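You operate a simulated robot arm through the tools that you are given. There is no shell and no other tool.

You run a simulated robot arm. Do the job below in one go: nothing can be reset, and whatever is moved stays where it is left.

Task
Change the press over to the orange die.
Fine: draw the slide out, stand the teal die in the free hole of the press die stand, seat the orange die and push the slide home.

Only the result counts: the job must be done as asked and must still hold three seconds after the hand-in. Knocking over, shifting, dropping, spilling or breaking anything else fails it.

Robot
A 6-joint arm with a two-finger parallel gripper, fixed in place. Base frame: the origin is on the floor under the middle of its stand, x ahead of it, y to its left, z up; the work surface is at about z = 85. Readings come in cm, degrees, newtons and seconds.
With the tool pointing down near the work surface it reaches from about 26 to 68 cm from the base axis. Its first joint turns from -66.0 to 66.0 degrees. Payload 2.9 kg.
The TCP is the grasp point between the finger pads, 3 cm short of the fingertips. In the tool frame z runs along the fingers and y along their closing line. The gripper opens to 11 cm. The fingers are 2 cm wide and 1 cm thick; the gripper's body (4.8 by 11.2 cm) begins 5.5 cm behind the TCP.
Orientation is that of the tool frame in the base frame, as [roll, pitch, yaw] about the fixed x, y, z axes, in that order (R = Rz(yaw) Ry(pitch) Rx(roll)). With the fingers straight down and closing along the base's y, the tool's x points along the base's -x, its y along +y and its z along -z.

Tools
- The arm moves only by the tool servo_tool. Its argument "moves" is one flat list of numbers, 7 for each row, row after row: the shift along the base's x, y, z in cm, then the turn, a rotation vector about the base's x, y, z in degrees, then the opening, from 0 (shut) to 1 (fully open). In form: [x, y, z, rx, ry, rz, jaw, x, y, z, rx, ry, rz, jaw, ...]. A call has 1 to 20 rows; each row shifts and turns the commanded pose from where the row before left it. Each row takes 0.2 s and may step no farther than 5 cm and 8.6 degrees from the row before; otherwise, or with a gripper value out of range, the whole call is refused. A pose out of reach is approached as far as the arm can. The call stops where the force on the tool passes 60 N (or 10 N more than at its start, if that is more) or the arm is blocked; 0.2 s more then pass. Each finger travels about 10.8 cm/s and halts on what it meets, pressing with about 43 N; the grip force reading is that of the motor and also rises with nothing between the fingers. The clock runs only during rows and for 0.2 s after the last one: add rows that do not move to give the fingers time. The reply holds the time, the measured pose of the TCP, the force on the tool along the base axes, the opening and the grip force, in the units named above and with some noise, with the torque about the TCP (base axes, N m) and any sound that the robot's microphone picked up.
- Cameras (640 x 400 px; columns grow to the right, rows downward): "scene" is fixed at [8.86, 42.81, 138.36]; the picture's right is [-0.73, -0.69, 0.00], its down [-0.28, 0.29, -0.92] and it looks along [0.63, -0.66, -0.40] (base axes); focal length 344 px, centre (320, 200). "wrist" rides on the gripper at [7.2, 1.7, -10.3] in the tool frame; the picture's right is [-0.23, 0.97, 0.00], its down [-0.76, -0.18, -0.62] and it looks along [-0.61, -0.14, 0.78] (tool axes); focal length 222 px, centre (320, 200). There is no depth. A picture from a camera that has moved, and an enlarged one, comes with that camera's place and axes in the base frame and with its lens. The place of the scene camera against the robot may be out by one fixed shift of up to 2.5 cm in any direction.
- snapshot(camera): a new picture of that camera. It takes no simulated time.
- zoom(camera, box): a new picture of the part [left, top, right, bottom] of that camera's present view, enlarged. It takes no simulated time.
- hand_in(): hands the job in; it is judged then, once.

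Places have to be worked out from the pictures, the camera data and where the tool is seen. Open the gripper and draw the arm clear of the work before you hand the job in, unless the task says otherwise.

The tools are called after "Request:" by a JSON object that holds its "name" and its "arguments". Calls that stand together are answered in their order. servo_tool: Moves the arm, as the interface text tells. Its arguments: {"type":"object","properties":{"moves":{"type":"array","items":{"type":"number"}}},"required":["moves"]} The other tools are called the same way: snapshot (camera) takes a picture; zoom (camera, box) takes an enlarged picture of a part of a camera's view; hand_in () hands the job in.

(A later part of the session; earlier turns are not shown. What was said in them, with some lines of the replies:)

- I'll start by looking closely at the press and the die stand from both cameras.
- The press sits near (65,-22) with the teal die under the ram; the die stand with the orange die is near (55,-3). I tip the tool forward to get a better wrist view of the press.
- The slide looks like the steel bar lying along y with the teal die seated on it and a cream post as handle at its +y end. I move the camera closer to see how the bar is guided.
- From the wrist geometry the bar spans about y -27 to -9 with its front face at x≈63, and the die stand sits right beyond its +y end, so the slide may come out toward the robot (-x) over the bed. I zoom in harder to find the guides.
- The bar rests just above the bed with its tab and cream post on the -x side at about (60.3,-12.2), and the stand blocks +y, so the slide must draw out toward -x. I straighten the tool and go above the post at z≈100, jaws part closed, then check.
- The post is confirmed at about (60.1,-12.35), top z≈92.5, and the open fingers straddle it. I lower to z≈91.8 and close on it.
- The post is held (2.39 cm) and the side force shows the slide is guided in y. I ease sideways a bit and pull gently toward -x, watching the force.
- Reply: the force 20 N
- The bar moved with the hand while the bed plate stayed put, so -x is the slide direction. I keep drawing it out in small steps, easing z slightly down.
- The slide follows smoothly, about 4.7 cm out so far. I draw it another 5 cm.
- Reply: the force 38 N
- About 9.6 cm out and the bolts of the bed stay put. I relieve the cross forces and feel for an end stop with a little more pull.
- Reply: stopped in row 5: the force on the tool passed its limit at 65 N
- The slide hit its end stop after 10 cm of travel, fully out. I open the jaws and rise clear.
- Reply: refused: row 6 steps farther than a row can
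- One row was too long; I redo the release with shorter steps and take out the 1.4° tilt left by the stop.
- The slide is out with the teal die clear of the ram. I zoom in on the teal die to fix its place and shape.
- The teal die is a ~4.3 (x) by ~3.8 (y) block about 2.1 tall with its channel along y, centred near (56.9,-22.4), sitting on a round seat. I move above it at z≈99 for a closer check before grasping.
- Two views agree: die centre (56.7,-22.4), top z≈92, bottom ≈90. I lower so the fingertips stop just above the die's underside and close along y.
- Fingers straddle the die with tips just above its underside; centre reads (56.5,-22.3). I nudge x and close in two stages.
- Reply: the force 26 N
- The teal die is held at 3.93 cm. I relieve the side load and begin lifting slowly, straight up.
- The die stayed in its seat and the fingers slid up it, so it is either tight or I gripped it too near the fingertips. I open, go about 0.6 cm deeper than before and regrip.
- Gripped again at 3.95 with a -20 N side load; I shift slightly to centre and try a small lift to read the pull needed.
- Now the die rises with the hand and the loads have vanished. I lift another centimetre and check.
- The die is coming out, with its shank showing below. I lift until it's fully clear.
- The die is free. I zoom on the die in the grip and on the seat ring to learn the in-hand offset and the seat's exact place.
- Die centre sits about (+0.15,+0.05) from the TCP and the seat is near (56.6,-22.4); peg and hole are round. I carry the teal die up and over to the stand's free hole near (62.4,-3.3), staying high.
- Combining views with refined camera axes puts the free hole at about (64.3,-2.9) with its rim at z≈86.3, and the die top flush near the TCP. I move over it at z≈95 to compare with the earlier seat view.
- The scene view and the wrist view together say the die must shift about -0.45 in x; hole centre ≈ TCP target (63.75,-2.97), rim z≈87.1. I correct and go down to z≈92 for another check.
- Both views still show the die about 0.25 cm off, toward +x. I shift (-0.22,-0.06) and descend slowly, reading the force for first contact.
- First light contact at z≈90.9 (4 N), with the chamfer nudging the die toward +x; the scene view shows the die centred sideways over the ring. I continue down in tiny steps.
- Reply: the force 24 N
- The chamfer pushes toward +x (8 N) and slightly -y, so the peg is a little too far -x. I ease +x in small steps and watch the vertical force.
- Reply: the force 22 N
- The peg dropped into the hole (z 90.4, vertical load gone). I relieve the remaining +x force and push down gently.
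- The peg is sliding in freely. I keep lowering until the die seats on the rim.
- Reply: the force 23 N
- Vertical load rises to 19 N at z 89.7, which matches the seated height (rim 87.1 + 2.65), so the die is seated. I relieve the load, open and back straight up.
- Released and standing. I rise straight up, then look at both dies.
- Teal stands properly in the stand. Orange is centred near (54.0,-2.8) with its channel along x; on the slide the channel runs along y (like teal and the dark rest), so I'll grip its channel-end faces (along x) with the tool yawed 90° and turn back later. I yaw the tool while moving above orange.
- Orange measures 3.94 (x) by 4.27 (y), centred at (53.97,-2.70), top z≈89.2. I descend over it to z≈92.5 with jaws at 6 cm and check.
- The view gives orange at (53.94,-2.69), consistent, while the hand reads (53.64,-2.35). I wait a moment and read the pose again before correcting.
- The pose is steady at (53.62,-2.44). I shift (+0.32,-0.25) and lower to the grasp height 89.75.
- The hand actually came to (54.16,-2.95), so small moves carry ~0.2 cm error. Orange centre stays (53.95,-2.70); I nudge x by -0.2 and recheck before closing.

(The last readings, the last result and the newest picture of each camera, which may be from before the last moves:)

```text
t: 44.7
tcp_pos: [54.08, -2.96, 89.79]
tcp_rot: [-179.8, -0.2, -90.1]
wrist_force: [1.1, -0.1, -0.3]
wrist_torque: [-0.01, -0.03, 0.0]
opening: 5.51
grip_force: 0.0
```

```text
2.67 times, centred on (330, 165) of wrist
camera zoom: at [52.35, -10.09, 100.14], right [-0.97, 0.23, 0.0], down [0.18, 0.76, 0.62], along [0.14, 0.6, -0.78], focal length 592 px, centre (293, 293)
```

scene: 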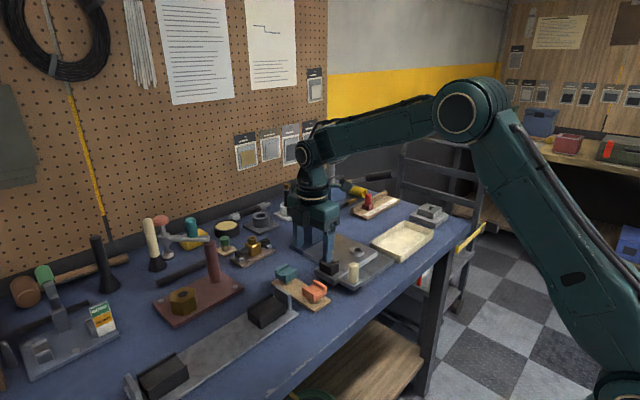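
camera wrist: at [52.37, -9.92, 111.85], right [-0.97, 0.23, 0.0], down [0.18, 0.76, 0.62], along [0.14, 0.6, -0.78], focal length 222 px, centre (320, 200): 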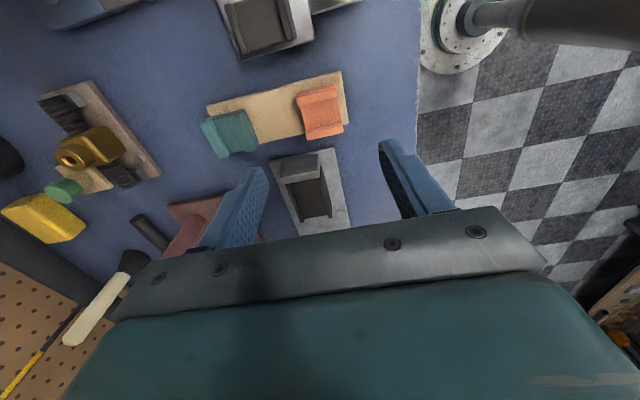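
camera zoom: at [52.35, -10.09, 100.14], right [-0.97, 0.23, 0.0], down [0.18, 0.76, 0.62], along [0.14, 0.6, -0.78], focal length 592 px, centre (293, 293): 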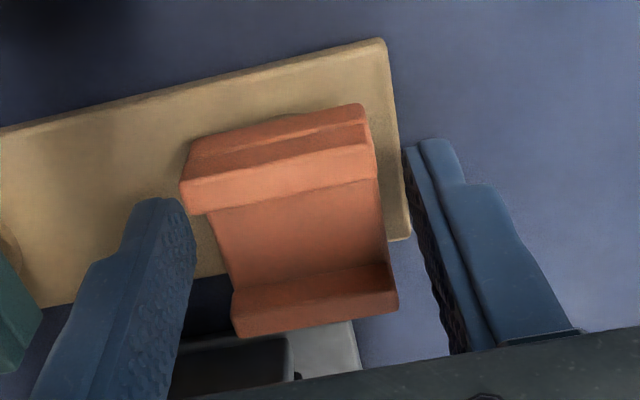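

Gaps to the two fingers are nearly equal; I nudge -0.08 in x and close in slow stages on orange.

Request:
{"name": "servo_tool", "arguments": {"moves": [-0.08, 0, 0, 0, 0, 0, 0.45, 0, 0, 0, 0, 0, 0, 0.41, 0, 0, 0, 0, 0, 0, 0.38, 0, 0, 0, 0, 0, 0, 0.36, 0, 0, 0, 0, 0, 0, 0.33, 0, 0, 0, 0, 0, 0, 0.2, 0, 0, 0, 0, 0, 0, 0, 0, 0, 0, 0, 0, 0, 0]}}

Request:
{"name": "zoom", "arguments": {"camera": "wrist", "box": [230, 90, 430, 240]}}

```text
t: 46.5
tcp_pos: [54.06, -2.97, 89.69]
tcp_rot: [-179.9, -0.2, -90.1]
wrist_force: [-3.2, -0.8, 1.7]
wrist_torque: [-0.02, 0.11, 0.01]
opening: 3.9
grip_force: 43.1
```

```text
2.67 times, centred on (330, 165) of wrist
camera zoom: at [52.26, -10.13, 100.1], right [-0.97, 0.23, 0.0], down [0.18, 0.76, 0.62], along [0.14, 0.6, -0.78], focal length 592 px, centre (293, 293)
```

zoom: 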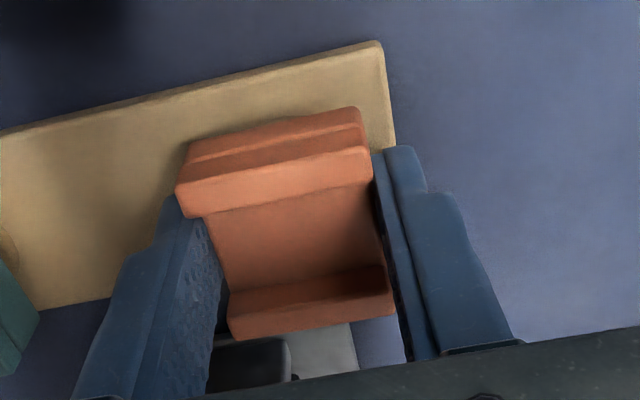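

Gripped at 3.9 cm with almost no side load. I lift slowly and check that the stand stays put.

Request:
{"name": "servo_tool", "arguments": {"moves": [0, 0, 0.2, 0, 0, 0, 0, 0, 0, 0.2, 0, 0, 0, 0, 0, 0, 0.2, 0, 0, 0, 0, 0, 0, 0.2, 0, 0, 0, 0]}}

Request:
{"name": "zoom", "arguments": {"camera": "scene", "box": [260, 240, 340, 310]}}

Request:
{"name": "zoom", "arguments": {"camera": "wrist", "box": [230, 90, 430, 240]}}

```text
t: 47.5
tcp_pos: [53.94, -3.18, 90.52]
tcp_rot: [-179.9, -0.2, -90.2]
wrist_force: [0.7, -0.2, -0.5]
wrist_torque: [0.01, -0.02, 0.02]
opening: 3.88
grip_force: 43.0
```

```text
5.71 times, centred on (300, 275) of scene
camera zoom: at [8.86, 42.81, 138.36], right [-0.73, -0.69, 0.0], down [-0.28, 0.29, -0.92], along [0.63, -0.66, -0.4], focal length 1968 px, centre (434, -229)
```

zoom: 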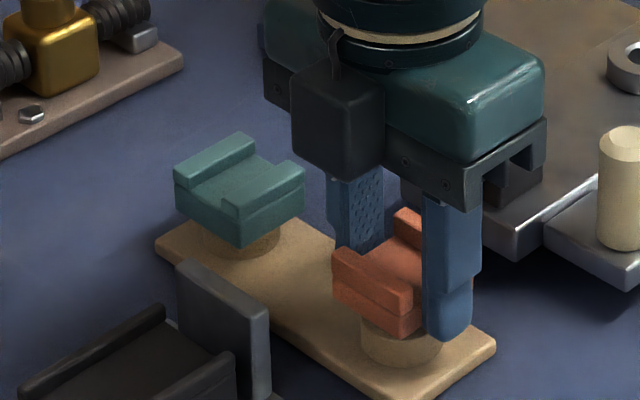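

```text
2.67 times, centred on (330, 165) of wrist
camera zoom: at [52.28, -10.21, 100.93], right [-0.97, 0.23, 0.0], down [0.18, 0.76, 0.62], along [0.14, 0.6, -0.78], focal length 592 px, centre (293, 293)
```

zoom: 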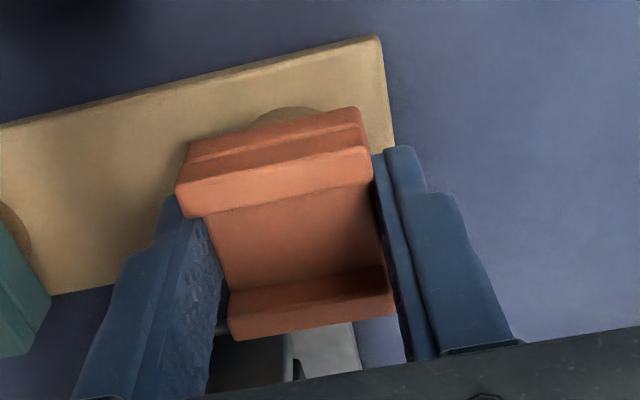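

Orange is rising and the stand has not moved. I continue straight up well clear.

Request:
{"name": "servo_tool", "arguments": {"moves": [0, 0, 0.3, 0, 0, 0, 0, 0, 0, 0.4, 0, 0, 0, 0, 0, 0, 0.6, 0, 0, 0, 0, 0, 0, 1, 0, 0, 0, 0, 0, 0, 2, 0, 0, 0, 0, 0, 0, 3, 0, 0, 0, 0, 0, 0, 3, 0, 0, 0, 0, 0, 0, 0, 0, 0, 0, 0]}}

Request:
{"name": "zoom", "arguments": {"camera": "wrist", "box": [230, 90, 430, 240]}}

Request:
{"name": "zoom", "arguments": {"camera": "scene", "box": [260, 200, 360, 310]}}

```text
t: 49.3
tcp_pos: [54.29, -3.05, 100.96]
tcp_rot: [-180.0, -0.3, -90.1]
wrist_force: [0.5, 0.1, -1.1]
wrist_torque: [0.01, 0.01, -0.01]
opening: 3.91
grip_force: 43.0
```

```text
2.67 times, centred on (330, 165) of wrist
camera zoom: at [52.44, -10.14, 111.21], right [-0.97, 0.23, 0.0], down [0.18, 0.76, 0.62], along [0.14, 0.6, -0.78], focal length 592 px, centre (293, 293)
```

zoom: 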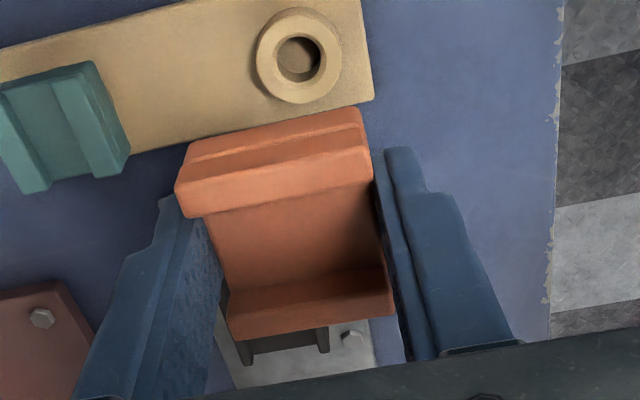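

```text
3.64 times, centred on (310, 255) of scene
camera zoom: at [8.86, 42.81, 138.36], right [-0.73, -0.69, 0.0], down [-0.28, 0.29, -0.92], along [0.63, -0.66, -0.4], focal length 1253 px, centre (356, 0)
```

zoom: 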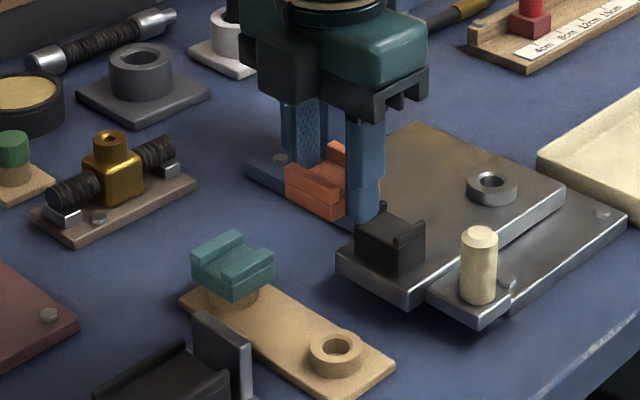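

Orange hangs cleanly. I zoom on it in the grip to compare its in-hand position with teal's.

Request:
{"name": "zoom", "arguments": {"camera": "wrist", "box": [280, 110, 370, 210]}}

```text
4.00 times, centred on (325, 160) of wrist
camera zoom: at [52.44, -10.14, 111.21], right [-0.97, 0.23, 0.0], down [0.18, 0.76, 0.62], along [0.14, 0.6, -0.78], focal length 888 px, centre (300, 360)
```

zoom: 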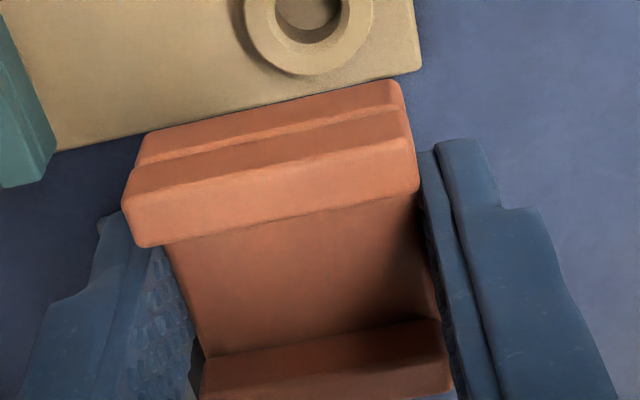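

Comparing with the hole it came from, orange's peg sits practically on the TCP axis (offset ~0). I turn the tool back by -90° while carrying orange to above the slide seat at about (56.5,-22.4).

Request:
{"name": "servo_tool", "arguments": {"moves": [0.21, -1.77, 0, 0, 0, -8.182, 0, 0.21, -1.77, 0, 0, 0, -8.182, 0, 0.21, -1.77, 0, 0, 0, -8.182, 0, 0.21, -1.77, 0, 0, 0, -8.182, 0, 0.21, -1.77, 0, 0, 0, -8.182, 0, 0.21, -1.77, 0, 0, 0, -8.182, 0, 0.21, -1.77, 0, 0, 0, -8.182, 0, 0.21, -1.77, 0, 0, 0, -8.182, 0, 0.21, -1.77, 0, 0, 0, -8.182, 0, 0.21, -1.77, 0, 0, 0, -8.182, 0, 0.21, -1.77, 0, 0, 0, -8.182, 0, 0, 0, 0, 0, 0, 0, 0, 0, 0, 0, 0, 0, 0, 0]}}

Request:
{"name": "zoom", "arguments": {"camera": "wrist", "box": [280, 100, 370, 200]}}

Request:
{"name": "zoom", "arguments": {"camera": "scene", "box": [260, 180, 400, 310]}}

```text
t: 52.1
tcp_pos: [56.41, -22.54, 100.76]
tcp_rot: [-179.9, -0.1, 179.8]
wrist_force: [0.3, -0.6, -1.2]
wrist_torque: [-0.03, -0.04, 0.04]
opening: 3.91
grip_force: 43.5
```

```text
4.00 times, centred on (325, 150) of wrist
camera zoom: at [49.05, -20.76, 111.2], right [0.23, 0.97, 0.0], down [0.76, -0.18, 0.62], along [0.6, -0.14, -0.78], focal length 888 px, centre (300, 400)
```

zoom: 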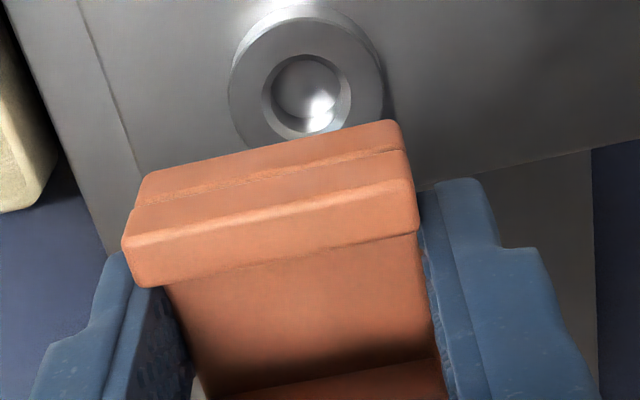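

```text
3.08 times, centred on (330, 245) of scene
camera zoom: at [8.86, 42.81, 138.36], right [-0.73, -0.69, 0.0], down [-0.28, 0.29, -0.92], along [0.63, -0.66, -0.4], focal length 1060 px, centre (289, 62)
```

zoom: 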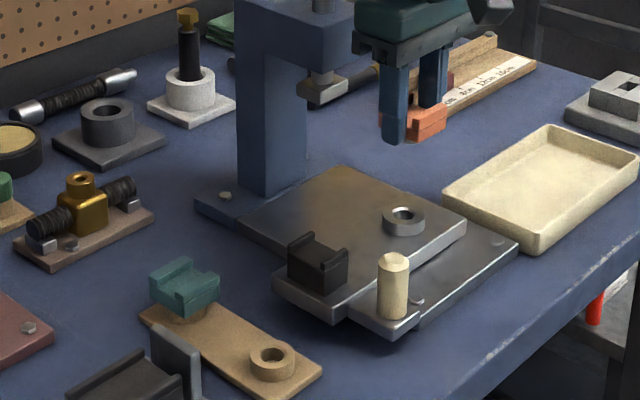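

The seat hole reads (56.59,-22.38), about (+0.35,+0.10) from the hand. I shift (+0.27,+0.1) allowing for the peg offset, and lower to z≈94, just above the ring.

Request:
{"name": "servo_tool", "arguments": {"moves": [0.27, 0.1, -2, 0, 0, 0, 0, 0, 0, -2, 0, 0, 0, 0, 0, 0, -1.6, 0, 0, 0, 0, 0, 0, -1, 0, 0, 0, 0, 0, 0, 0, 0, 0, 0, 0, 0, 0, 0, 0, 0, 0, 0]}}

Request:
{"name": "zoom", "arguments": {"camera": "wrist", "box": [280, 100, 370, 200]}}

Request:
{"name": "zoom", "arguments": {"camera": "scene", "box": [335, 220, 385, 270]}}

```text
t: 53.5
tcp_pos: [56.71, -22.51, 94.14]
tcp_rot: [-179.9, -0.3, 179.8]
wrist_force: [-1.1, -0.1, -1.5]
wrist_torque: [0.02, 0.02, 0.0]
opening: 3.94
grip_force: 42.6
```

```text
4.00 times, centred on (325, 150) of wrist
camera zoom: at [49.48, -20.75, 104.47], right [0.23, 0.97, 0.0], down [0.76, -0.18, 0.62], along [0.6, -0.14, -0.78], focal length 888 px, centre (300, 400)
```

zoom: 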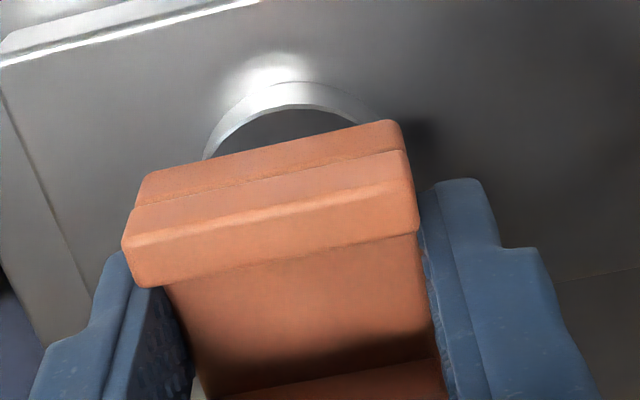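

```text
8.00 times, centred on (360, 245) of scene
camera zoom: at [8.86, 42.81, 138.36], right [-0.73, -0.69, 0.0], down [-0.28, 0.29, -0.92], along [0.63, -0.66, -0.4], focal length 2756 px, centre (0, -160)
```

zoom: 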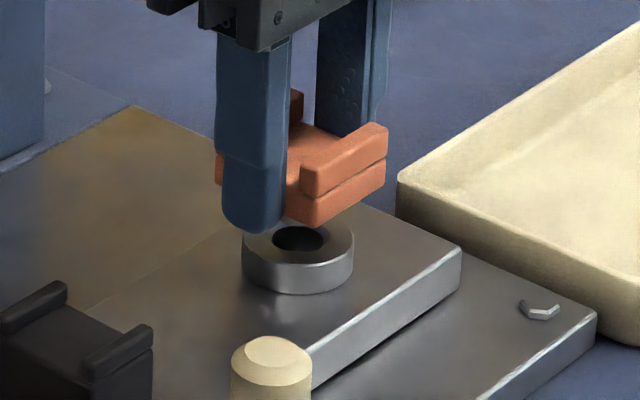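

Scene view shows orange centred sideways over the ring. I lower in 0.2 cm steps watching for contact.

Request:
{"name": "servo_tool", "arguments": {"moves": [0, 0, -0.3, 0, 0, 0, 0]}}

Request:
{"name": "servo_tool", "arguments": {"moves": [0, 0, -0.2, 0, 0, 0, 0]}}

Request:
{"name": "servo_tool", "arguments": {"moves": [0, 0, -0.2, 0, 0, 0, 0]}}

```text
t: 53.9
tcp_pos: [56.56, -22.59, 93.85]
tcp_rot: [-179.9, -0.3, 179.9]
wrist_force: [0.1, 1.0, -0.6]
wrist_torque: [-0.01, 0.01, 0.01]
opening: 3.89
grip_force: 42.7
```

```text
t: 54.3
tcp_pos: [56.5, -22.5, 93.48]
tcp_rot: [-179.9, -0.2, 179.9]
wrist_force: [-0.2, 0.1, -1.2]
wrist_torque: [0.01, 0.0, 0.02]
opening: 3.91
grip_force: 43.7
```

```text
t: 54.7
tcp_pos: [56.39, -22.5, 93.51]
tcp_rot: [-179.9, -0.2, -180.0]
wrist_force: [-0.3, 0.6, -1.8]
wrist_torque: [0.01, 0.0, -0.02]
opening: 3.93
grip_force: 42.4
```

Request:
{"name": "servo_tool", "arguments": {"moves": [0, 0, -0.15, 0, 0, 0, 0, 0, 0, 0, 0, 0, 0, 0]}}

Request:
{"name": "zoom", "arguments": {"camera": "scene", "box": [335, 220, 385, 270]}}

Request:
{"name": "zoom", "arguments": {"camera": "wrist", "box": [280, 100, 370, 200]}}

```text
t: 55.3
tcp_pos: [56.6, -22.44, 93.24]
tcp_rot: [-179.9, -0.3, 180.0]
wrist_force: [-0.1, 0.3, -0.3]
wrist_torque: [0.0, -0.04, -0.01]
opening: 3.9
grip_force: 42.5
```

```text
8.00 times, centred on (360, 245) of scene
camera zoom: at [8.86, 42.81, 138.36], right [-0.73, -0.69, 0.0], down [-0.28, 0.29, -0.92], along [0.63, -0.66, -0.4], focal length 2756 px, centre (0, -160)
```

zoom: 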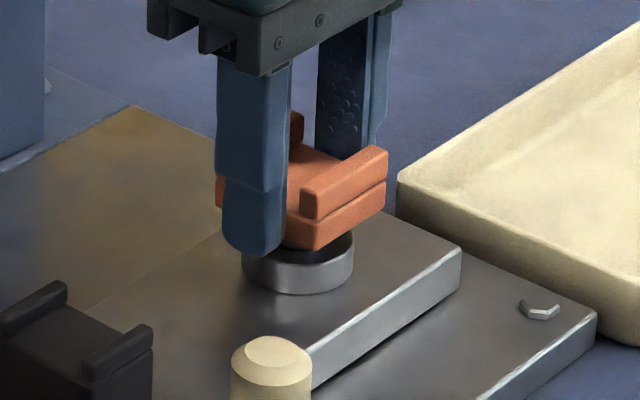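

```text
4.00 times, centred on (325, 150) of wrist
camera zoom: at [49.36, -20.65, 103.68], right [0.23, 0.97, 0.0], down [0.76, -0.18, 0.62], along [0.6, -0.14, -0.78], focal length 888 px, centre (300, 400)
```

zoom: 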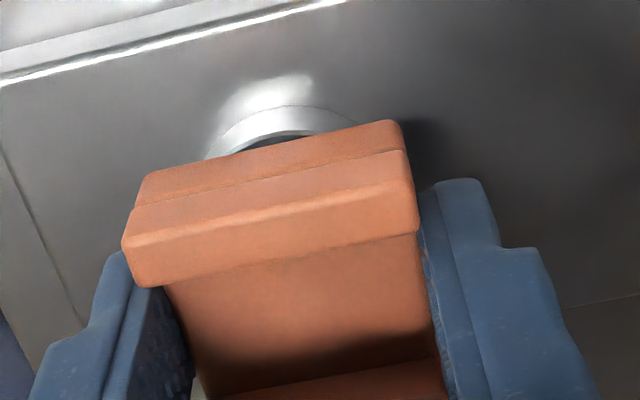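

Still no contact at z 93.24 with the die only ~0.8 cm above the ring, so the peg seems to be entering freely. I continue down gently.

Request:
{"name": "servo_tool", "arguments": {"moves": [0, 0, -0.15, 0, 0, 0, 0, 0, 0, 0, 0, 0, 0, 0]}}

Request:
{"name": "servo_tool", "arguments": {"moves": [0, 0, -0.15, 0, 0, 0, 0, 0, 0, 0, 0, 0, 0, 0]}}

Request:
{"name": "servo_tool", "arguments": {"moves": [0, 0, -0.15, 0, 0, 0, 0, 0, 0, 0, 0, 0, 0, 0]}}

```text
t: 55.9
tcp_pos: [56.55, -22.42, 93.23]
tcp_rot: [-179.9, -0.2, 180.0]
wrist_force: [0.2, -1.2, 1.0]
wrist_torque: [-0.04, -0.04, -0.01]
opening: 3.89
grip_force: 43.5
```

```text
t: 56.5
tcp_pos: [56.66, -22.4, 93.13]
tcp_rot: [-179.9, -0.1, 179.9]
wrist_force: [0.7, -0.3, -1.1]
wrist_torque: [0.0, -0.02, 0.01]
opening: 3.88
grip_force: 42.4
```

```text
t: 57.1
tcp_pos: [56.63, -22.37, 93.06]
tcp_rot: [-179.8, -0.2, 179.8]
wrist_force: [0.6, -0.7, -0.9]
wrist_torque: [0.01, 0.04, 0.01]
opening: 3.9
grip_force: 43.0
```

Request:
{"name": "servo_tool", "arguments": {"moves": [0, 0, -0.2, 0, 0, 0, 0, 0, 0, 0, 0, 0, 0, 0]}}

Request:
{"name": "servo_tool", "arguments": {"moves": [0, 0, -0.2, 0, 0, 0, 0, 0, 0, 0, 0, 0, 0, 0]}}

Request:
{"name": "zoom", "arguments": {"camera": "scene", "box": [335, 220, 385, 270]}}

```text
t: 57.7
tcp_pos: [56.64, -22.45, 92.58]
tcp_rot: [-179.8, -0.2, 179.9]
wrist_force: [-0.6, -0.3, 1.4]
wrist_torque: [-0.06, -0.02, -0.03]
opening: 3.92
grip_force: 42.5
```

```text
t: 58.3
tcp_pos: [56.73, -22.45, 92.73]
tcp_rot: [-179.8, 0.0, 179.8]
wrist_force: [-0.8, 2.0, 13.7]
wrist_torque: [-0.25, 0.0, -0.21]
opening: 3.91
grip_force: 42.8
```

```text
8.00 times, centred on (360, 245) of scene
camera zoom: at [8.83, 42.83, 138.35], right [-0.73, -0.69, 0.0], down [-0.28, 0.29, -0.92], along [0.63, -0.66, -0.4], focal length 2756 px, centre (0, -160)
```

zoom: 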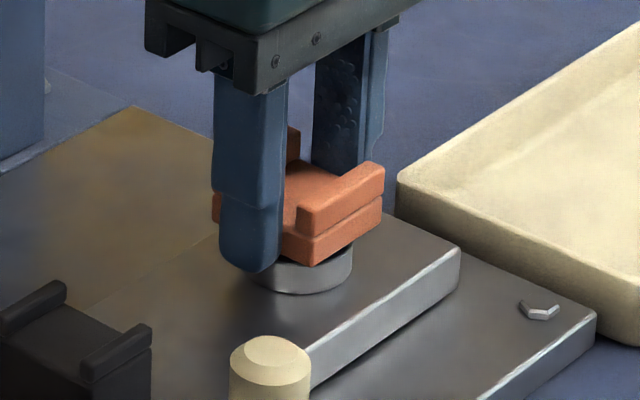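

Force rises to 14 N at z≈92.6. I compare with the picture of the seated teal die at the same zoom.

Request:
{"name": "zoom", "arguments": {"camera": "scene", "box": [345, 230, 375, 260]}}

Request:
{"name": "zoom", "arguments": {"camera": "wrist", "box": [280, 100, 370, 200]}}

```text
13.33 times, centred on (360, 245) of scene
camera zoom: at [8.83, 42.83, 138.35], right [-0.73, -0.69, 0.0], down [-0.28, 0.29, -0.92], along [0.63, -0.66, -0.4], focal length 4593 px, centre (-213, -400)
```

zoom: 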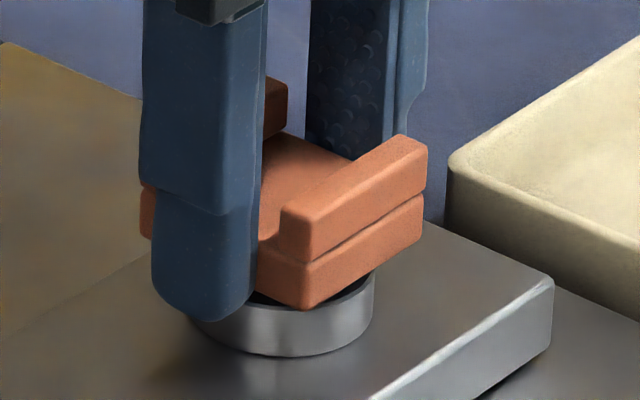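

```text
4.00 times, centred on (325, 150) of wrist
camera zoom: at [49.4, -20.62, 103.01], right [0.23, 0.97, 0.0], down [0.76, -0.18, 0.62], along [0.61, -0.15, -0.78], focal length 888 px, centre (300, 400)
```

zoom: 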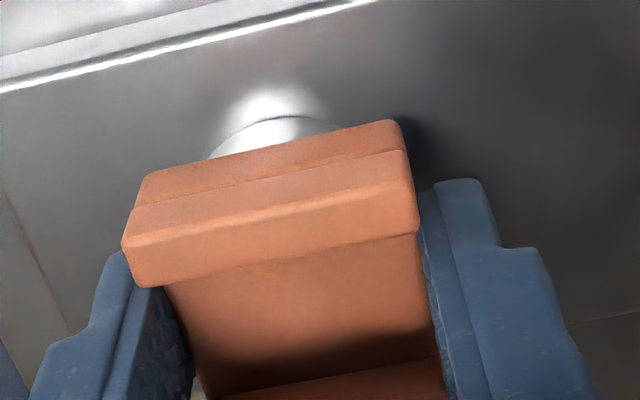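

Orange is still ~0.4 cm short: the load acts 2.3 cm to -y of the TCP, so the -y fingertip is resting on the seat ring's rim (only ~0.08 cm clearance). I lift a touch, shift slightly -y and lower again.

Request:
{"name": "servo_tool", "arguments": {"moves": [0, 0, 0.25, 0, 0, 0, 0, 0, -0.1, 0, 0, 0, 0, 0, 0, 0, -0.2, 0, 0, 0, 0, 0, 0, 0, 0, 0, 0, 0]}}

Request:
{"name": "servo_tool", "arguments": {"moves": [0, 0, -0.12, 0, 0, 0, 0, 0, 0, 0, 0, 0, 0, 0]}}

Request:
{"name": "servo_tool", "arguments": {"moves": [0, 0, -0.12, 0, 0, 0, 0, 0, 0, 0, 0, 0, 0, 0]}}

```text
t: 59.3
tcp_pos: [56.56, -22.5, 92.37]
tcp_rot: [-179.9, -0.3, 179.9]
wrist_force: [-0.2, 2.6, -2.5]
wrist_torque: [0.07, 0.02, -0.01]
opening: 3.89
grip_force: 43.5
```

```text
t: 59.9
tcp_pos: [56.61, -22.52, 92.36]
tcp_rot: [-180.0, -0.2, 179.9]
wrist_force: [-0.2, 4.7, 0.3]
wrist_torque: [0.2, 0.0, -0.09]
opening: 3.93
grip_force: 43.3
```

```text
t: 60.5
tcp_pos: [56.72, -22.48, 92.3]
tcp_rot: [-179.8, -0.1, 180.0]
wrist_force: [-0.5, 4.8, 4.5]
wrist_torque: [0.21, 0.04, 0.01]
opening: 3.88
grip_force: 43.4
```

It went down to z≈92.3, the expected seated height. I check the picture.

Request:
{"name": "zoom", "arguments": {"camera": "scene", "box": [345, 230, 375, 260]}}

Request:
{"name": "zoom", "arguments": {"camera": "wrist", "box": [280, 100, 370, 200]}}

```text
13.33 times, centred on (360, 245) of scene
camera zoom: at [8.85, 42.82, 138.35], right [-0.73, -0.69, 0.0], down [-0.28, 0.29, -0.92], along [0.63, -0.66, -0.4], focal length 4593 px, centre (-213, -400)
```

zoom: 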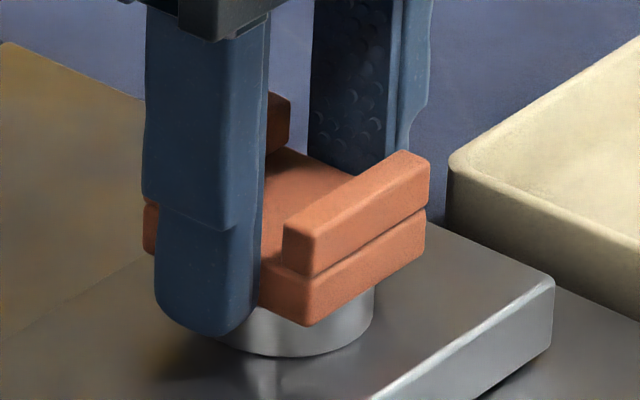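

```text
4.00 times, centred on (325, 150) of wrist
camera zoom: at [49.42, -20.72, 102.63], right [0.23, 0.97, 0.0], down [0.76, -0.18, 0.62], along [0.6, -0.14, -0.78], focal length 888 px, centre (300, 400)
```

zoom: 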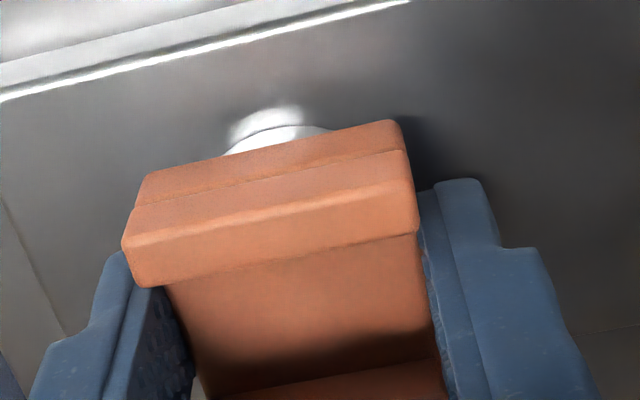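

Orange's lower corner is within ~0.05 cm of the seated teal height. I press a little more to bottom it out.

Request:
{"name": "servo_tool", "arguments": {"moves": [0, 0, -0.1, 0, 0, 0, 0, 0, 0, 0, 0, 0, 0, 0]}}

Request:
{"name": "servo_tool", "arguments": {"moves": [0, 0, -0.1, 0, 0, 0, 0, 0, 0, 0, 0, 0, 0, 0]}}

Request:
{"name": "zoom", "arguments": {"camera": "scene", "box": [345, 230, 375, 260]}}

```text
t: 61.1
tcp_pos: [56.6, -22.48, 92.25]
tcp_rot: [-179.9, -0.2, -180.0]
wrist_force: [0.9, 8.2, 6.6]
wrist_torque: [0.25, 0.02, -0.02]
opening: 3.89
grip_force: 42.8
```

```text
t: 61.7
tcp_pos: [56.63, -22.57, 92.28]
tcp_rot: [-179.8, -0.1, 179.9]
wrist_force: [-1.4, 7.8, 18.8]
wrist_torque: [0.33, 0.19, -0.04]
opening: 3.9
grip_force: 43.1
```

```text
13.33 times, centred on (360, 245) of scene
camera zoom: at [8.82, 42.84, 138.35], right [-0.73, -0.69, 0.0], down [-0.28, 0.29, -0.92], along [0.63, -0.66, -0.4], focal length 4593 px, centre (-213, -400)
```

zoom: 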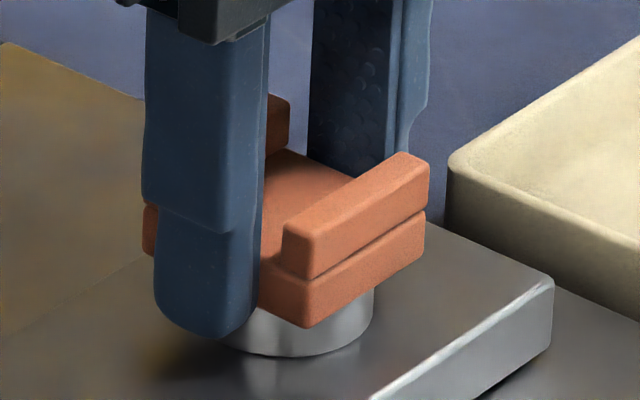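

Firm stop at 19 N and the corner height now matches the seated teal (row 330). I relieve the load and open.

Request:
{"name": "servo_tool", "arguments": {"moves": [0, 0.05, 0.15, 0, 0, 0, 0, 0, 0, 0, 0, 0, 0, 0, 0, 0, 0, 0, 0, 0, 0.38, 0, 0, 0, 0, 0, 0, 0.42, 0, 0, 0, 0, 0, 0, 0.48, 0, 0, 0, 0, 0, 0, 0.48]}}

Request:
{"name": "zoom", "arguments": {"camera": "scene", "box": [345, 230, 375, 260]}}

Request:
{"name": "zoom", "arguments": {"camera": "wrist", "box": [230, 90, 430, 240]}}

```text
t: 63.1
tcp_pos: [56.52, -22.47, 92.23]
tcp_rot: [-180.0, -0.2, 179.9]
wrist_force: [0.6, 0.0, 0.4]
wrist_torque: [-0.01, 0.01, 0.0]
opening: 5.28
grip_force: 0.1
```

```text
13.33 times, centred on (360, 245) of scene
camera zoom: at [8.86, 42.81, 138.36], right [-0.73, -0.69, 0.0], down [-0.28, 0.29, -0.92], along [0.63, -0.66, -0.4], focal length 4593 px, centre (-213, -400)
```

zoom: 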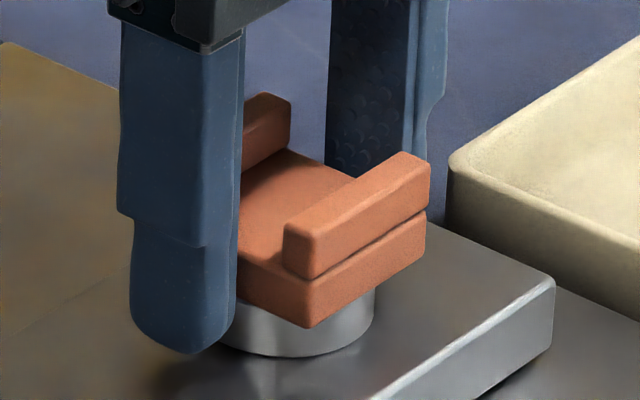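

```text
2.67 times, centred on (330, 165) of wrist
camera zoom: at [49.44, -20.64, 102.6], right [0.23, 0.97, 0.0], down [0.76, -0.18, 0.62], along [0.6, -0.14, -0.78], focal length 592 px, centre (293, 293)
```

zoom: 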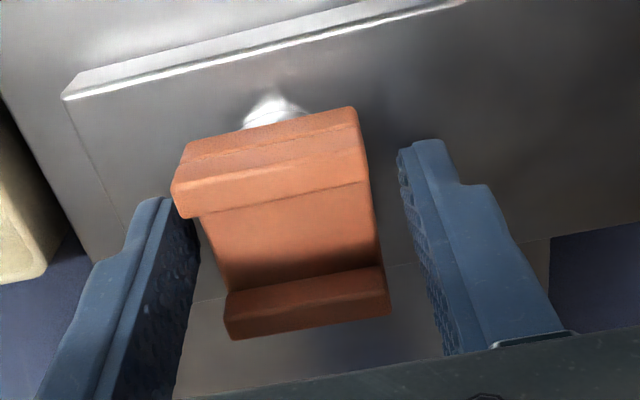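

Orange is seated with its channel along y, matching teal's old pose. I rise clear and move above the handle post near (50.4,-12.4).

Request:
{"name": "servo_tool", "arguments": {"moves": [0, 0, 1, 0, 0, 0, 0.48, 0, 0, 3, 0, 0, 0, 0.48, 0, 0, 4, 0, 0, 0, 0.5, -2, 3.3, 0, 0, 0, 0, 0.5, -2, 3.3, 0, 0, 0, 0, 0.5, -2.1, 3.3, 0, 0, 0, 0, 0.5, 0, 0, 0, 0, 0, 0, 0.5, 0, 0, 0, 0, 0, 0, 0.5]}}

Request:
{"name": "zoom", "arguments": {"camera": "wrist", "box": [180, 60, 440, 230]}}

Request:
{"name": "zoom", "arguments": {"camera": "scene", "box": [260, 180, 400, 310]}}

```text
t: 64.9
tcp_pos: [50.37, -12.27, 100.24]
tcp_rot: [-179.9, -0.2, 179.9]
wrist_force: [0.9, 0.0, -0.1]
wrist_torque: [0.0, 0.01, 0.0]
opening: 5.5
grip_force: 0.0
```

```text
2.35 times, centred on (310, 145) of wrist
camera zoom: at [43.17, -10.49, 110.58], right [0.23, 0.97, 0.0], down [0.76, -0.18, 0.62], along [0.6, -0.14, -0.78], focal length 523 px, centre (344, 329)
```

zoom: 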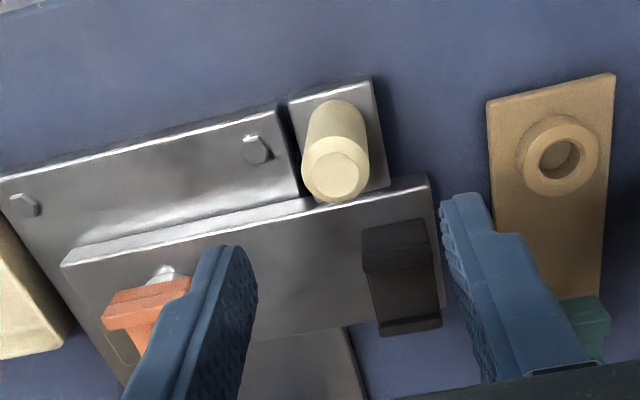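

```text
3.08 times, centred on (330, 245) of scene
camera zoom: at [8.85, 42.81, 138.36], right [-0.73, -0.69, 0.0], down [-0.28, 0.29, -0.92], along [0.63, -0.66, -0.4], focal length 1060 px, centre (289, 62)
```

zoom: 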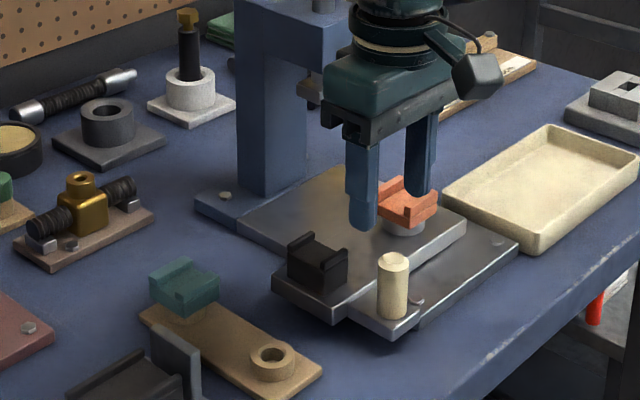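

Post is at about (50.2,-12.5). I shift (-0.1,-0.25), lower to z≈91.8 and close on it.

Request:
{"name": "servo_tool", "arguments": {"moves": [-0.1, -0.25, -3, 0, 0, 0, 0.5, 0, 0, -3, 0, 0, 0, 0.5, 0, 0, -2.4, 0, 0, 0, 0.5, 0, 0, 0, 0, 0, 0, 0.5, 0, 0, 0, 0, 0, 0, 0.3, 0, 0, 0, 0, 0, 0, 0, 0, 0, 0, 0, 0, 0, 0, 0, 0, 0, 0, 0, 0, 0]}}

Request:
{"name": "zoom", "arguments": {"camera": "wrist", "box": [180, 60, 440, 230]}}

```text
t: 66.7
tcp_pos: [50.3, -12.52, 91.77]
tcp_rot: [180.0, -0.2, -179.9]
wrist_force: [0.2, 16.5, -2.3]
wrist_torque: [0.48, -0.33, 0.05]
opening: 2.41
grip_force: 44.8
```

```text
2.35 times, centred on (310, 145) of wrist
camera zoom: at [43.09, -10.77, 102.19], right [0.23, 0.97, 0.0], down [0.76, -0.18, 0.62], along [0.6, -0.14, -0.78], focal length 523 px, centre (344, 329)
```

zoom: 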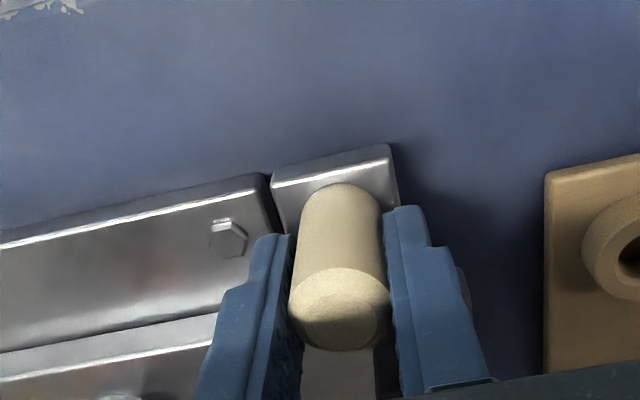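

Post gripped with a +16 N side load. I shift +0.1 in y and push the slide toward +x steadily.

Request:
{"name": "servo_tool", "arguments": {"moves": [0, 0.12, 0, 0, 0, 0, 0, 0.3, 0, 0, 0, 0, 0, 0, 0.5, 0, 0, 0, 0, 0, 0, 0.5, 0, 0, 0, 0, 0, 0, 0.5, 0, 0, 0, 0, 0, 0, 0.5, 0, 0, 0, 0, 0, 0, 0.5, 0, 0, 0, 0, 0, 0, 0, 0, 0, 0, 0, 0, 0]}}

Request:
{"name": "zoom", "arguments": {"camera": "scene", "box": [260, 180, 400, 310]}}

```text
t: 68.5
tcp_pos: [53.19, -12.57, 91.89]
tcp_rot: [180.0, -0.3, -180.0]
wrist_force: [-0.4, 20.5, -7.9]
wrist_torque: [0.31, -0.52, -0.08]
opening: 2.4
grip_force: 44.4
```

```text
3.08 times, centred on (330, 245) of scene
camera zoom: at [8.87, 42.86, 138.34], right [-0.73, -0.69, 0.0], down [-0.28, 0.29, -0.92], along [0.63, -0.66, -0.4], focal length 1060 px, centre (289, 62)
```

zoom: 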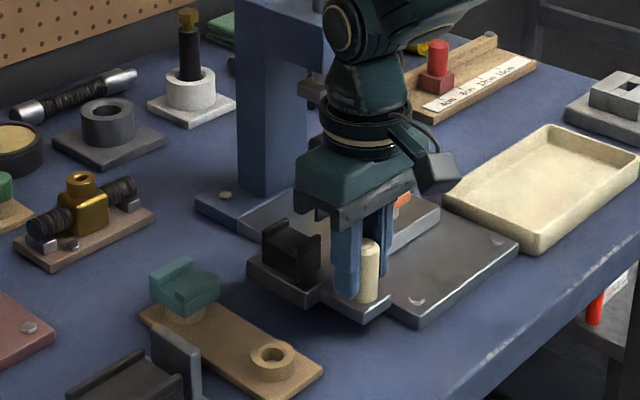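

The slide moves in freely (x force ~0). I relieve y a bit and push 4 cm more.

Request:
{"name": "servo_tool", "arguments": {"moves": [0.3, 0.12, -0.05, 0, 0, 0, 0, 0.5, 0, 0, 0, 0, 0, 0, 0.5, 0, 0, 0, 0, 0, 0, 0.5, 0, 0, 0, 0, 0, 0, 0.5, 0, 0, 0, 0, 0, 0, 0.5, 0, 0, 0, 0, 0, 0, 0.5, 0, 0, 0, 0, 0, 0, 0.5, 0, 0, 0, 0, 0, 0, 0, 0, 0, 0, 0, 0, 0]}}

Request:
{"name": "zoom", "arguments": {"camera": "scene", "box": [260, 180, 400, 310]}}

```text
t: 70.5
tcp_pos: [56.99, -12.48, 91.9]
tcp_rot: [-179.9, -0.3, 179.9]
wrist_force: [-0.7, 13.6, -13.8]
wrist_torque: [0.57, -0.14, -0.53]
opening: 2.4
grip_force: 45.4
```

```text
3.08 times, centred on (330, 245) of scene
camera zoom: at [8.88, 42.84, 138.35], right [-0.73, -0.69, 0.0], down [-0.28, 0.29, -0.92], along [0.63, -0.66, -0.4], focal length 1060 px, centre (289, 62)
```

zoom: 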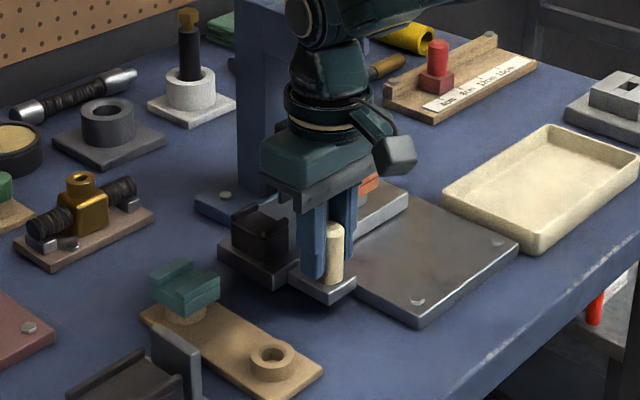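

Now at x≈57, 3.4 cm to go. I push on with smaller steps toward the home stop.

Request:
{"name": "servo_tool", "arguments": {"moves": [0.3, 0.08, -0.1, 0, 0, 0, 0, 0.5, 0, 0, 0, 0, 0, 0, 0.5, 0, 0, 0, 0, 0, 0, 0.5, 0, 0, 0, 0, 0, 0, 0.5, 0, 0, 0, 0, 0, 0, 0.4, 0, 0, 0, 0, 0, 0, 0, 0, 0, 0, 0, 0, 0]}}

Request:
{"name": "servo_tool", "arguments": {"moves": [0.3, 0, 0, 0, 0, 0, 0, 0.2, 0, 0, 0, 0, 0, 0, 0, 0, 0, 0, 0, 0, 0]}}

Request:
{"name": "servo_tool", "arguments": {"moves": [0.2, 0, 0, 0, 0, 0, 0, 0.2, 0, 0, 0, 0, 0, 0, 0, 0, 0, 0, 0, 0, 0]}}

```text
t: 72.1
tcp_pos: [59.84, -12.47, 91.87]
tcp_rot: [-179.9, 0.0, 179.9]
wrist_force: [1.7, 7.0, 10.4]
wrist_torque: [0.88, 0.38, 0.18]
opening: 2.39
grip_force: 45.4
```

```text
t: 72.9
tcp_pos: [60.15, -12.57, 91.82]
tcp_rot: [-179.7, -0.1, 179.8]
wrist_force: [-1.2, 11.5, 16.7]
wrist_torque: [0.79, -1.05, -0.27]
opening: 2.36
grip_force: 45.0
```

```text
t: 73.7
tcp_pos: [60.31, -12.55, 91.92]
tcp_rot: [-179.9, -0.7, 179.8]
wrist_force: [-35.7, 6.9, 25.3]
wrist_torque: [0.11, -0.68, 0.21]
opening: 2.39
grip_force: 45.5
```

The x force jumped to -36 N at x≈60.3, matching the starting home position. I press slightly once more to be sure, and compare with the first pictures.

Request:
{"name": "servo_tool", "arguments": {"moves": [0.1, 0, 0, 0, 0, 0, 0, 0, 0, 0, 0, 0, 0, 0]}}

Request:
{"name": "zoom", "arguments": {"camera": "scene", "box": [260, 150, 400, 290]}}

Request:
{"name": "zoom", "arguments": {"camera": "wrist", "box": [180, 60, 440, 230]}}

```text
t: 74.3
tcp_pos: [60.26, -12.56, 91.82]
tcp_rot: [-180.0, -1.1, 179.8]
wrist_force: [-49.2, 3.6, 19.2]
wrist_torque: [-0.28, -0.57, 0.16]
opening: 2.37
grip_force: 44.7
```

```text
2.86 times, centred on (330, 220) of scene
camera zoom: at [8.69, 42.82, 138.36], right [-0.73, -0.69, 0.0], down [-0.28, 0.29, -0.92], along [0.63, -0.66, -0.4], focal length 984 px, centre (291, 143)
```

zoom: 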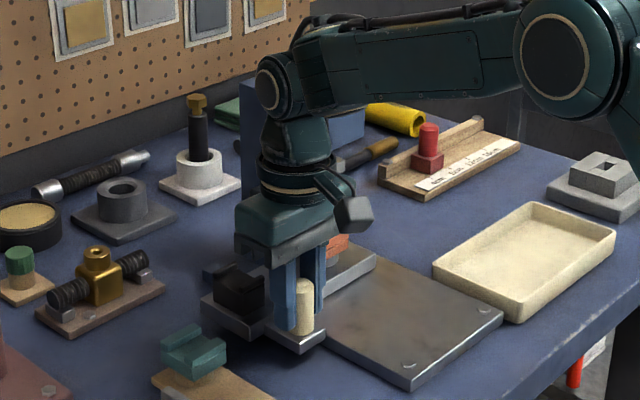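

```text
2.35 times, centred on (310, 145) of wrist
camera zoom: at [53.21, -10.74, 102.28], right [0.23, 0.97, 0.0], down [0.77, -0.18, 0.61], along [0.59, -0.14, -0.79], focal length 523 px, centre (344, 329)
```

zoom: 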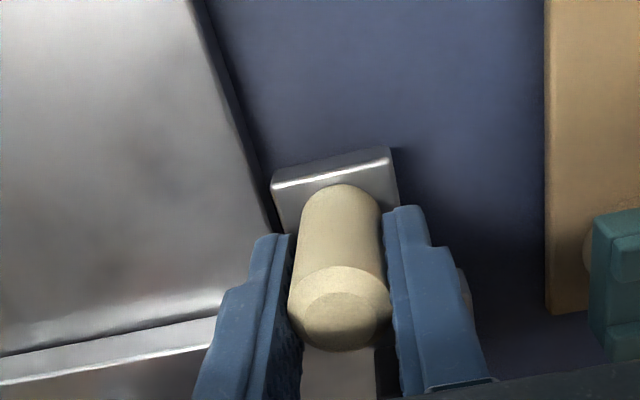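

The slide is against its home stop, same as at the start. I relieve the push carefully without pulling it back.

Request:
{"name": "servo_tool", "arguments": {"moves": [-0.15, 0, 0, 0, 0, 0, 0, 0, 0, 0, 0, 0, 0, 0]}}

Request:
{"name": "servo_tool", "arguments": {"moves": [-0.1, 0, 0, 0, 0, 0, 0, 0, 0, 0, 0, 0, 0, 0]}}

```text
t: 74.9
tcp_pos: [60.24, -12.54, 91.82]
tcp_rot: [-179.9, -0.9, 179.7]
wrist_force: [-35.6, -6.2, 13.8]
wrist_torque: [0.01, 1.41, 0.02]
opening: 2.41
grip_force: 44.8
```

```text
t: 75.5
tcp_pos: [60.34, -12.52, 91.77]
tcp_rot: [180.0, -0.7, 179.8]
wrist_force: [-31.7, -6.7, 16.4]
wrist_torque: [0.06, 1.4, -0.19]
opening: 2.37
grip_force: 45.1
```

Request:
{"name": "servo_tool", "arguments": {"moves": [-0.12, 0, 0, 0, 0, 0, 0, 0, 0, 0, 0, 0, 0, 0]}}

Request:
{"name": "servo_tool", "arguments": {"moves": [-0.08, 0, 0, 0, 0, 0, 0, 0, 0, 0, 0, 0, 0, 0]}}

```text
t: 76.1
tcp_pos: [60.29, -12.36, 91.74]
tcp_rot: [-180.0, -0.4, 179.9]
wrist_force: [-22.7, -10.6, 13.6]
wrist_torque: [0.18, 1.42, 0.1]
opening: 2.37
grip_force: 45.1
```

```text
t: 76.7
tcp_pos: [60.23, -12.54, 91.88]
tcp_rot: [-179.9, -0.4, 179.9]
wrist_force: [-17.9, -11.6, 11.3]
wrist_torque: [0.31, 1.31, 0.05]
opening: 2.41
grip_force: 45.0
```

Still pressing ~18 N toward home, which is safe. I open the jaws and rise straight up.

Request:
{"name": "servo_tool", "arguments": {"moves": [0, 0, 0, 0, 0, 0, 0.3, 0, 0, 0, 0, 0, 0, 0.45, 0, 0, 0, 0, 0, 0, 0.5, 0, 0, 2, 0, 0, 0, 0.5, 0, 0, 4, 0, 0, 0, 0.5, 0, 0, 4, 0, 0, 0, 0.5, -4, 0, 2, 0, 0, 0, 0.5, -4, 0, 1, 0, 0, 0, 0.5, -4, 0, 0, 0, 0, 0, 0.5, -4, 0, 0, 0, 0, 0, 0.6, 0, 0, 0, 0, 0, 0, 0.6]}}

Request:
{"name": "snapshot", "arguments": {"camera": "scene"}}

Request:
{"name": "zoom", "arguments": {"camera": "scene", "box": [280, 205, 370, 275]}}

Request:
{"name": "zoom", "arguments": {"camera": "scene", "box": [240, 160, 440, 320]}}

Request:
{"name": "snapshot", "arguments": {"camera": "wrist"}}

```text
t: 79.1
tcp_pos: [44.23, -12.16, 104.95]
tcp_rot: [-179.9, -0.2, 179.9]
wrist_force: [0.7, 0.5, 0.1]
wrist_torque: [0.03, -0.02, -0.01]
opening: 6.61
grip_force: 0.0
```

```text
taken
```

scene: 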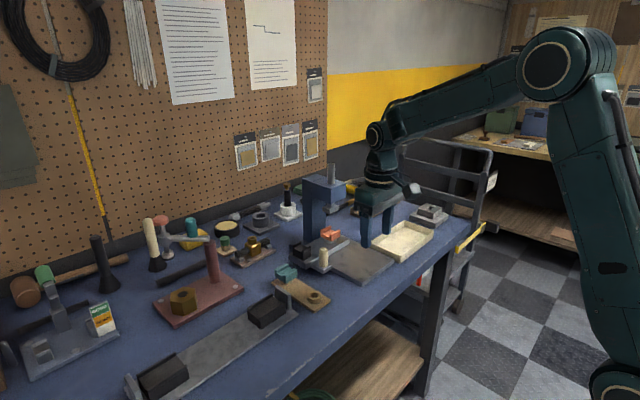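

```text
5.71 times, centred on (325, 240) of scene
camera zoom: at [8.85, 42.81, 138.36], right [-0.73, -0.69, 0.0], down [-0.28, 0.29, -0.92], along [0.63, -0.66, -0.4], focal length 1968 px, centre (291, -29)
```

zoom: 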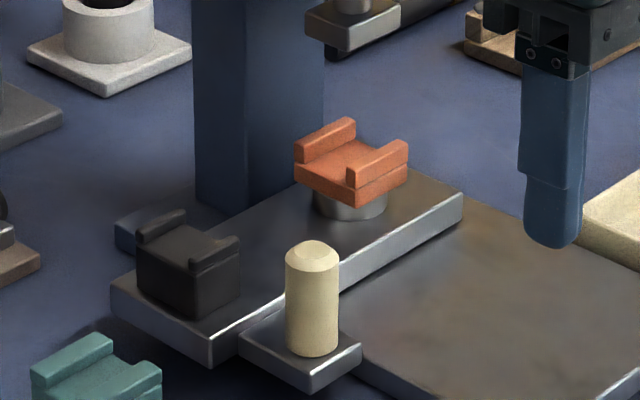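

```text
2.50 times, centred on (340, 240) of scene
camera zoom: at [8.85, 42.81, 138.36], right [-0.73, -0.69, 0.0], down [-0.28, 0.29, -0.92], along [0.63, -0.66, -0.4], focal length 861 px, centre (270, 100)
```

zoom: 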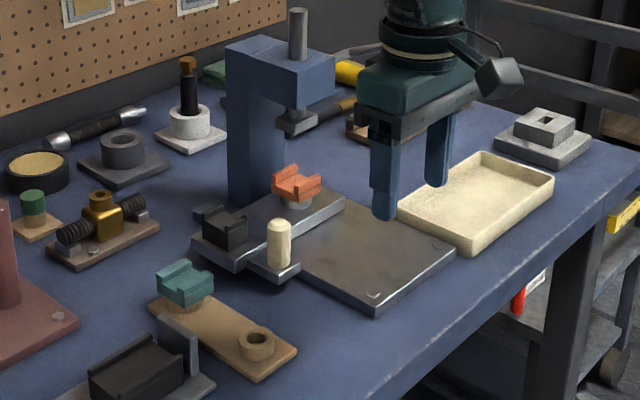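

```text
taken
camera wrist: at [36.97, -10.49, 115.25], right [0.23, 0.97, 0.0], down [0.76, -0.18, 0.62], along [0.6, -0.14, -0.78], focal length 222 px, centre (320, 200)
```

wrist: 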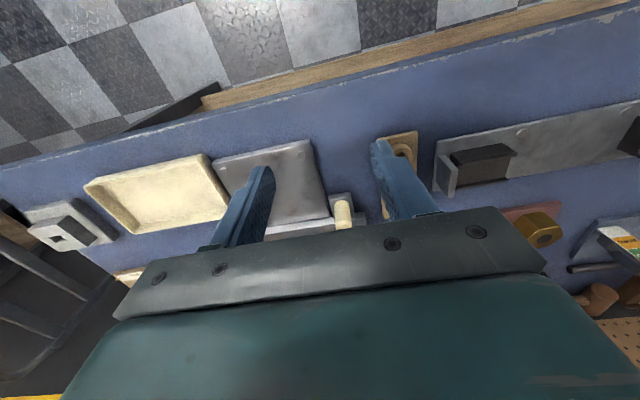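

The slide, post and orange die line up exactly with the starting picture of the slide home. I take a close look at teal in the stand and orange on the seat before handing in.

Request:
{"name": "zoom", "arguments": {"camera": "scene", "box": [270, 255, 330, 315]}}

Request:
{"name": "zoom", "arguments": {"camera": "scene", "box": [315, 220, 350, 250]}}

```text
6.67 times, centred on (300, 285) of scene
camera zoom: at [8.85, 42.81, 138.36], right [-0.73, -0.69, 0.0], down [-0.28, 0.29, -0.92], along [0.63, -0.66, -0.4], focal length 2296 px, centre (453, -367)
```

zoom: 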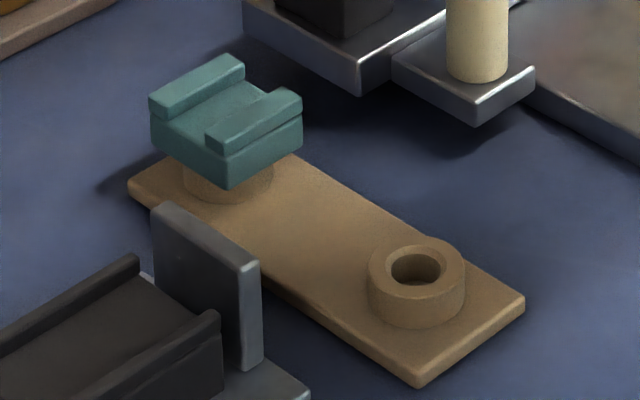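

```text
13.33 times, centred on (332, 235) of scene
camera zoom: at [8.85, 42.81, 138.36], right [-0.73, -0.69, 0.0], down [-0.28, 0.29, -0.92], along [0.63, -0.66, -0.4], focal length 4593 px, centre (153, -267)
```

zoom: 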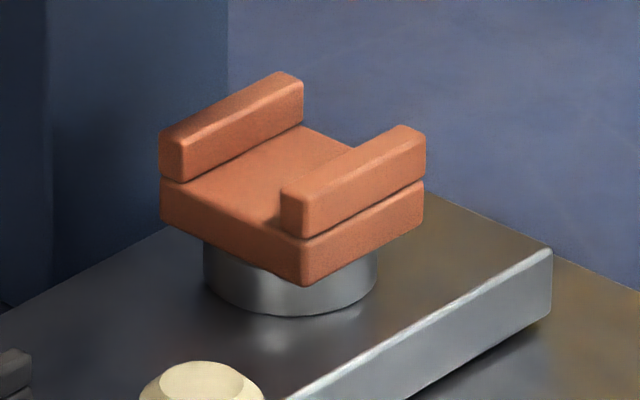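

Teal stands flush in the stand, orange is flush and square on its seat, and the slide is home. I raise the arm a bit more, fully open, then hand in.

Request:
{"name": "servo_tool", "arguments": {"moves": [0, 0, 3, 0, 0, 0, 0.8, -2, 0, 3, 0, 0, 0, 1, 0, 0, 0, 0, 0, 0, 1, 0, 0, 0, 0, 0, 0, 1]}}

Request:
{"name": "snapshot", "arguments": {"camera": "scene"}}

```text
t: 80.1
tcp_pos: [42.13, -12.4, 110.73]
tcp_rot: [-179.9, -0.2, 179.9]
wrist_force: [-0.4, -0.7, -0.3]
wrist_torque: [0.01, 0.01, 0.0]
opening: 10.99
grip_force: 0.1
```

```text
taken
```

scene: 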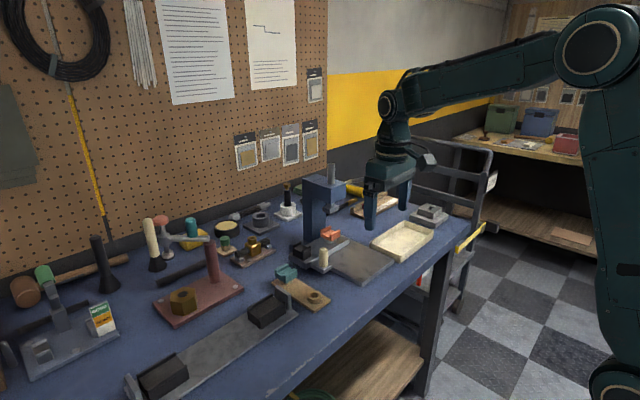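

The arm is clear with the jaws open, and everything is in place and undisturbed. I hand the job in.

Request:
{"name": "hand_in", "arguments": {}}

```text
The job is handed in.
```

The press is changed over to the orange die, and the job is handed in.

- **Slide:** it was drawn out 10 cm to its end stop for the change. It is now back against its home stop, and the pictures match its starting position.
- **Teal die:** it stands flush in what was the free hole of the die stand.
- **Orange die:** it is seated flush in the slide. I turned it 90° so its channel runs along the slide, as the teal one's did.

On the first try to lift the teal die, the fingers slid up it and it stayed in its seat; a deeper grip lifted it. Nothing else looks moved or knocked over in the last pictures. The arm is drawn clear with the gripper open.
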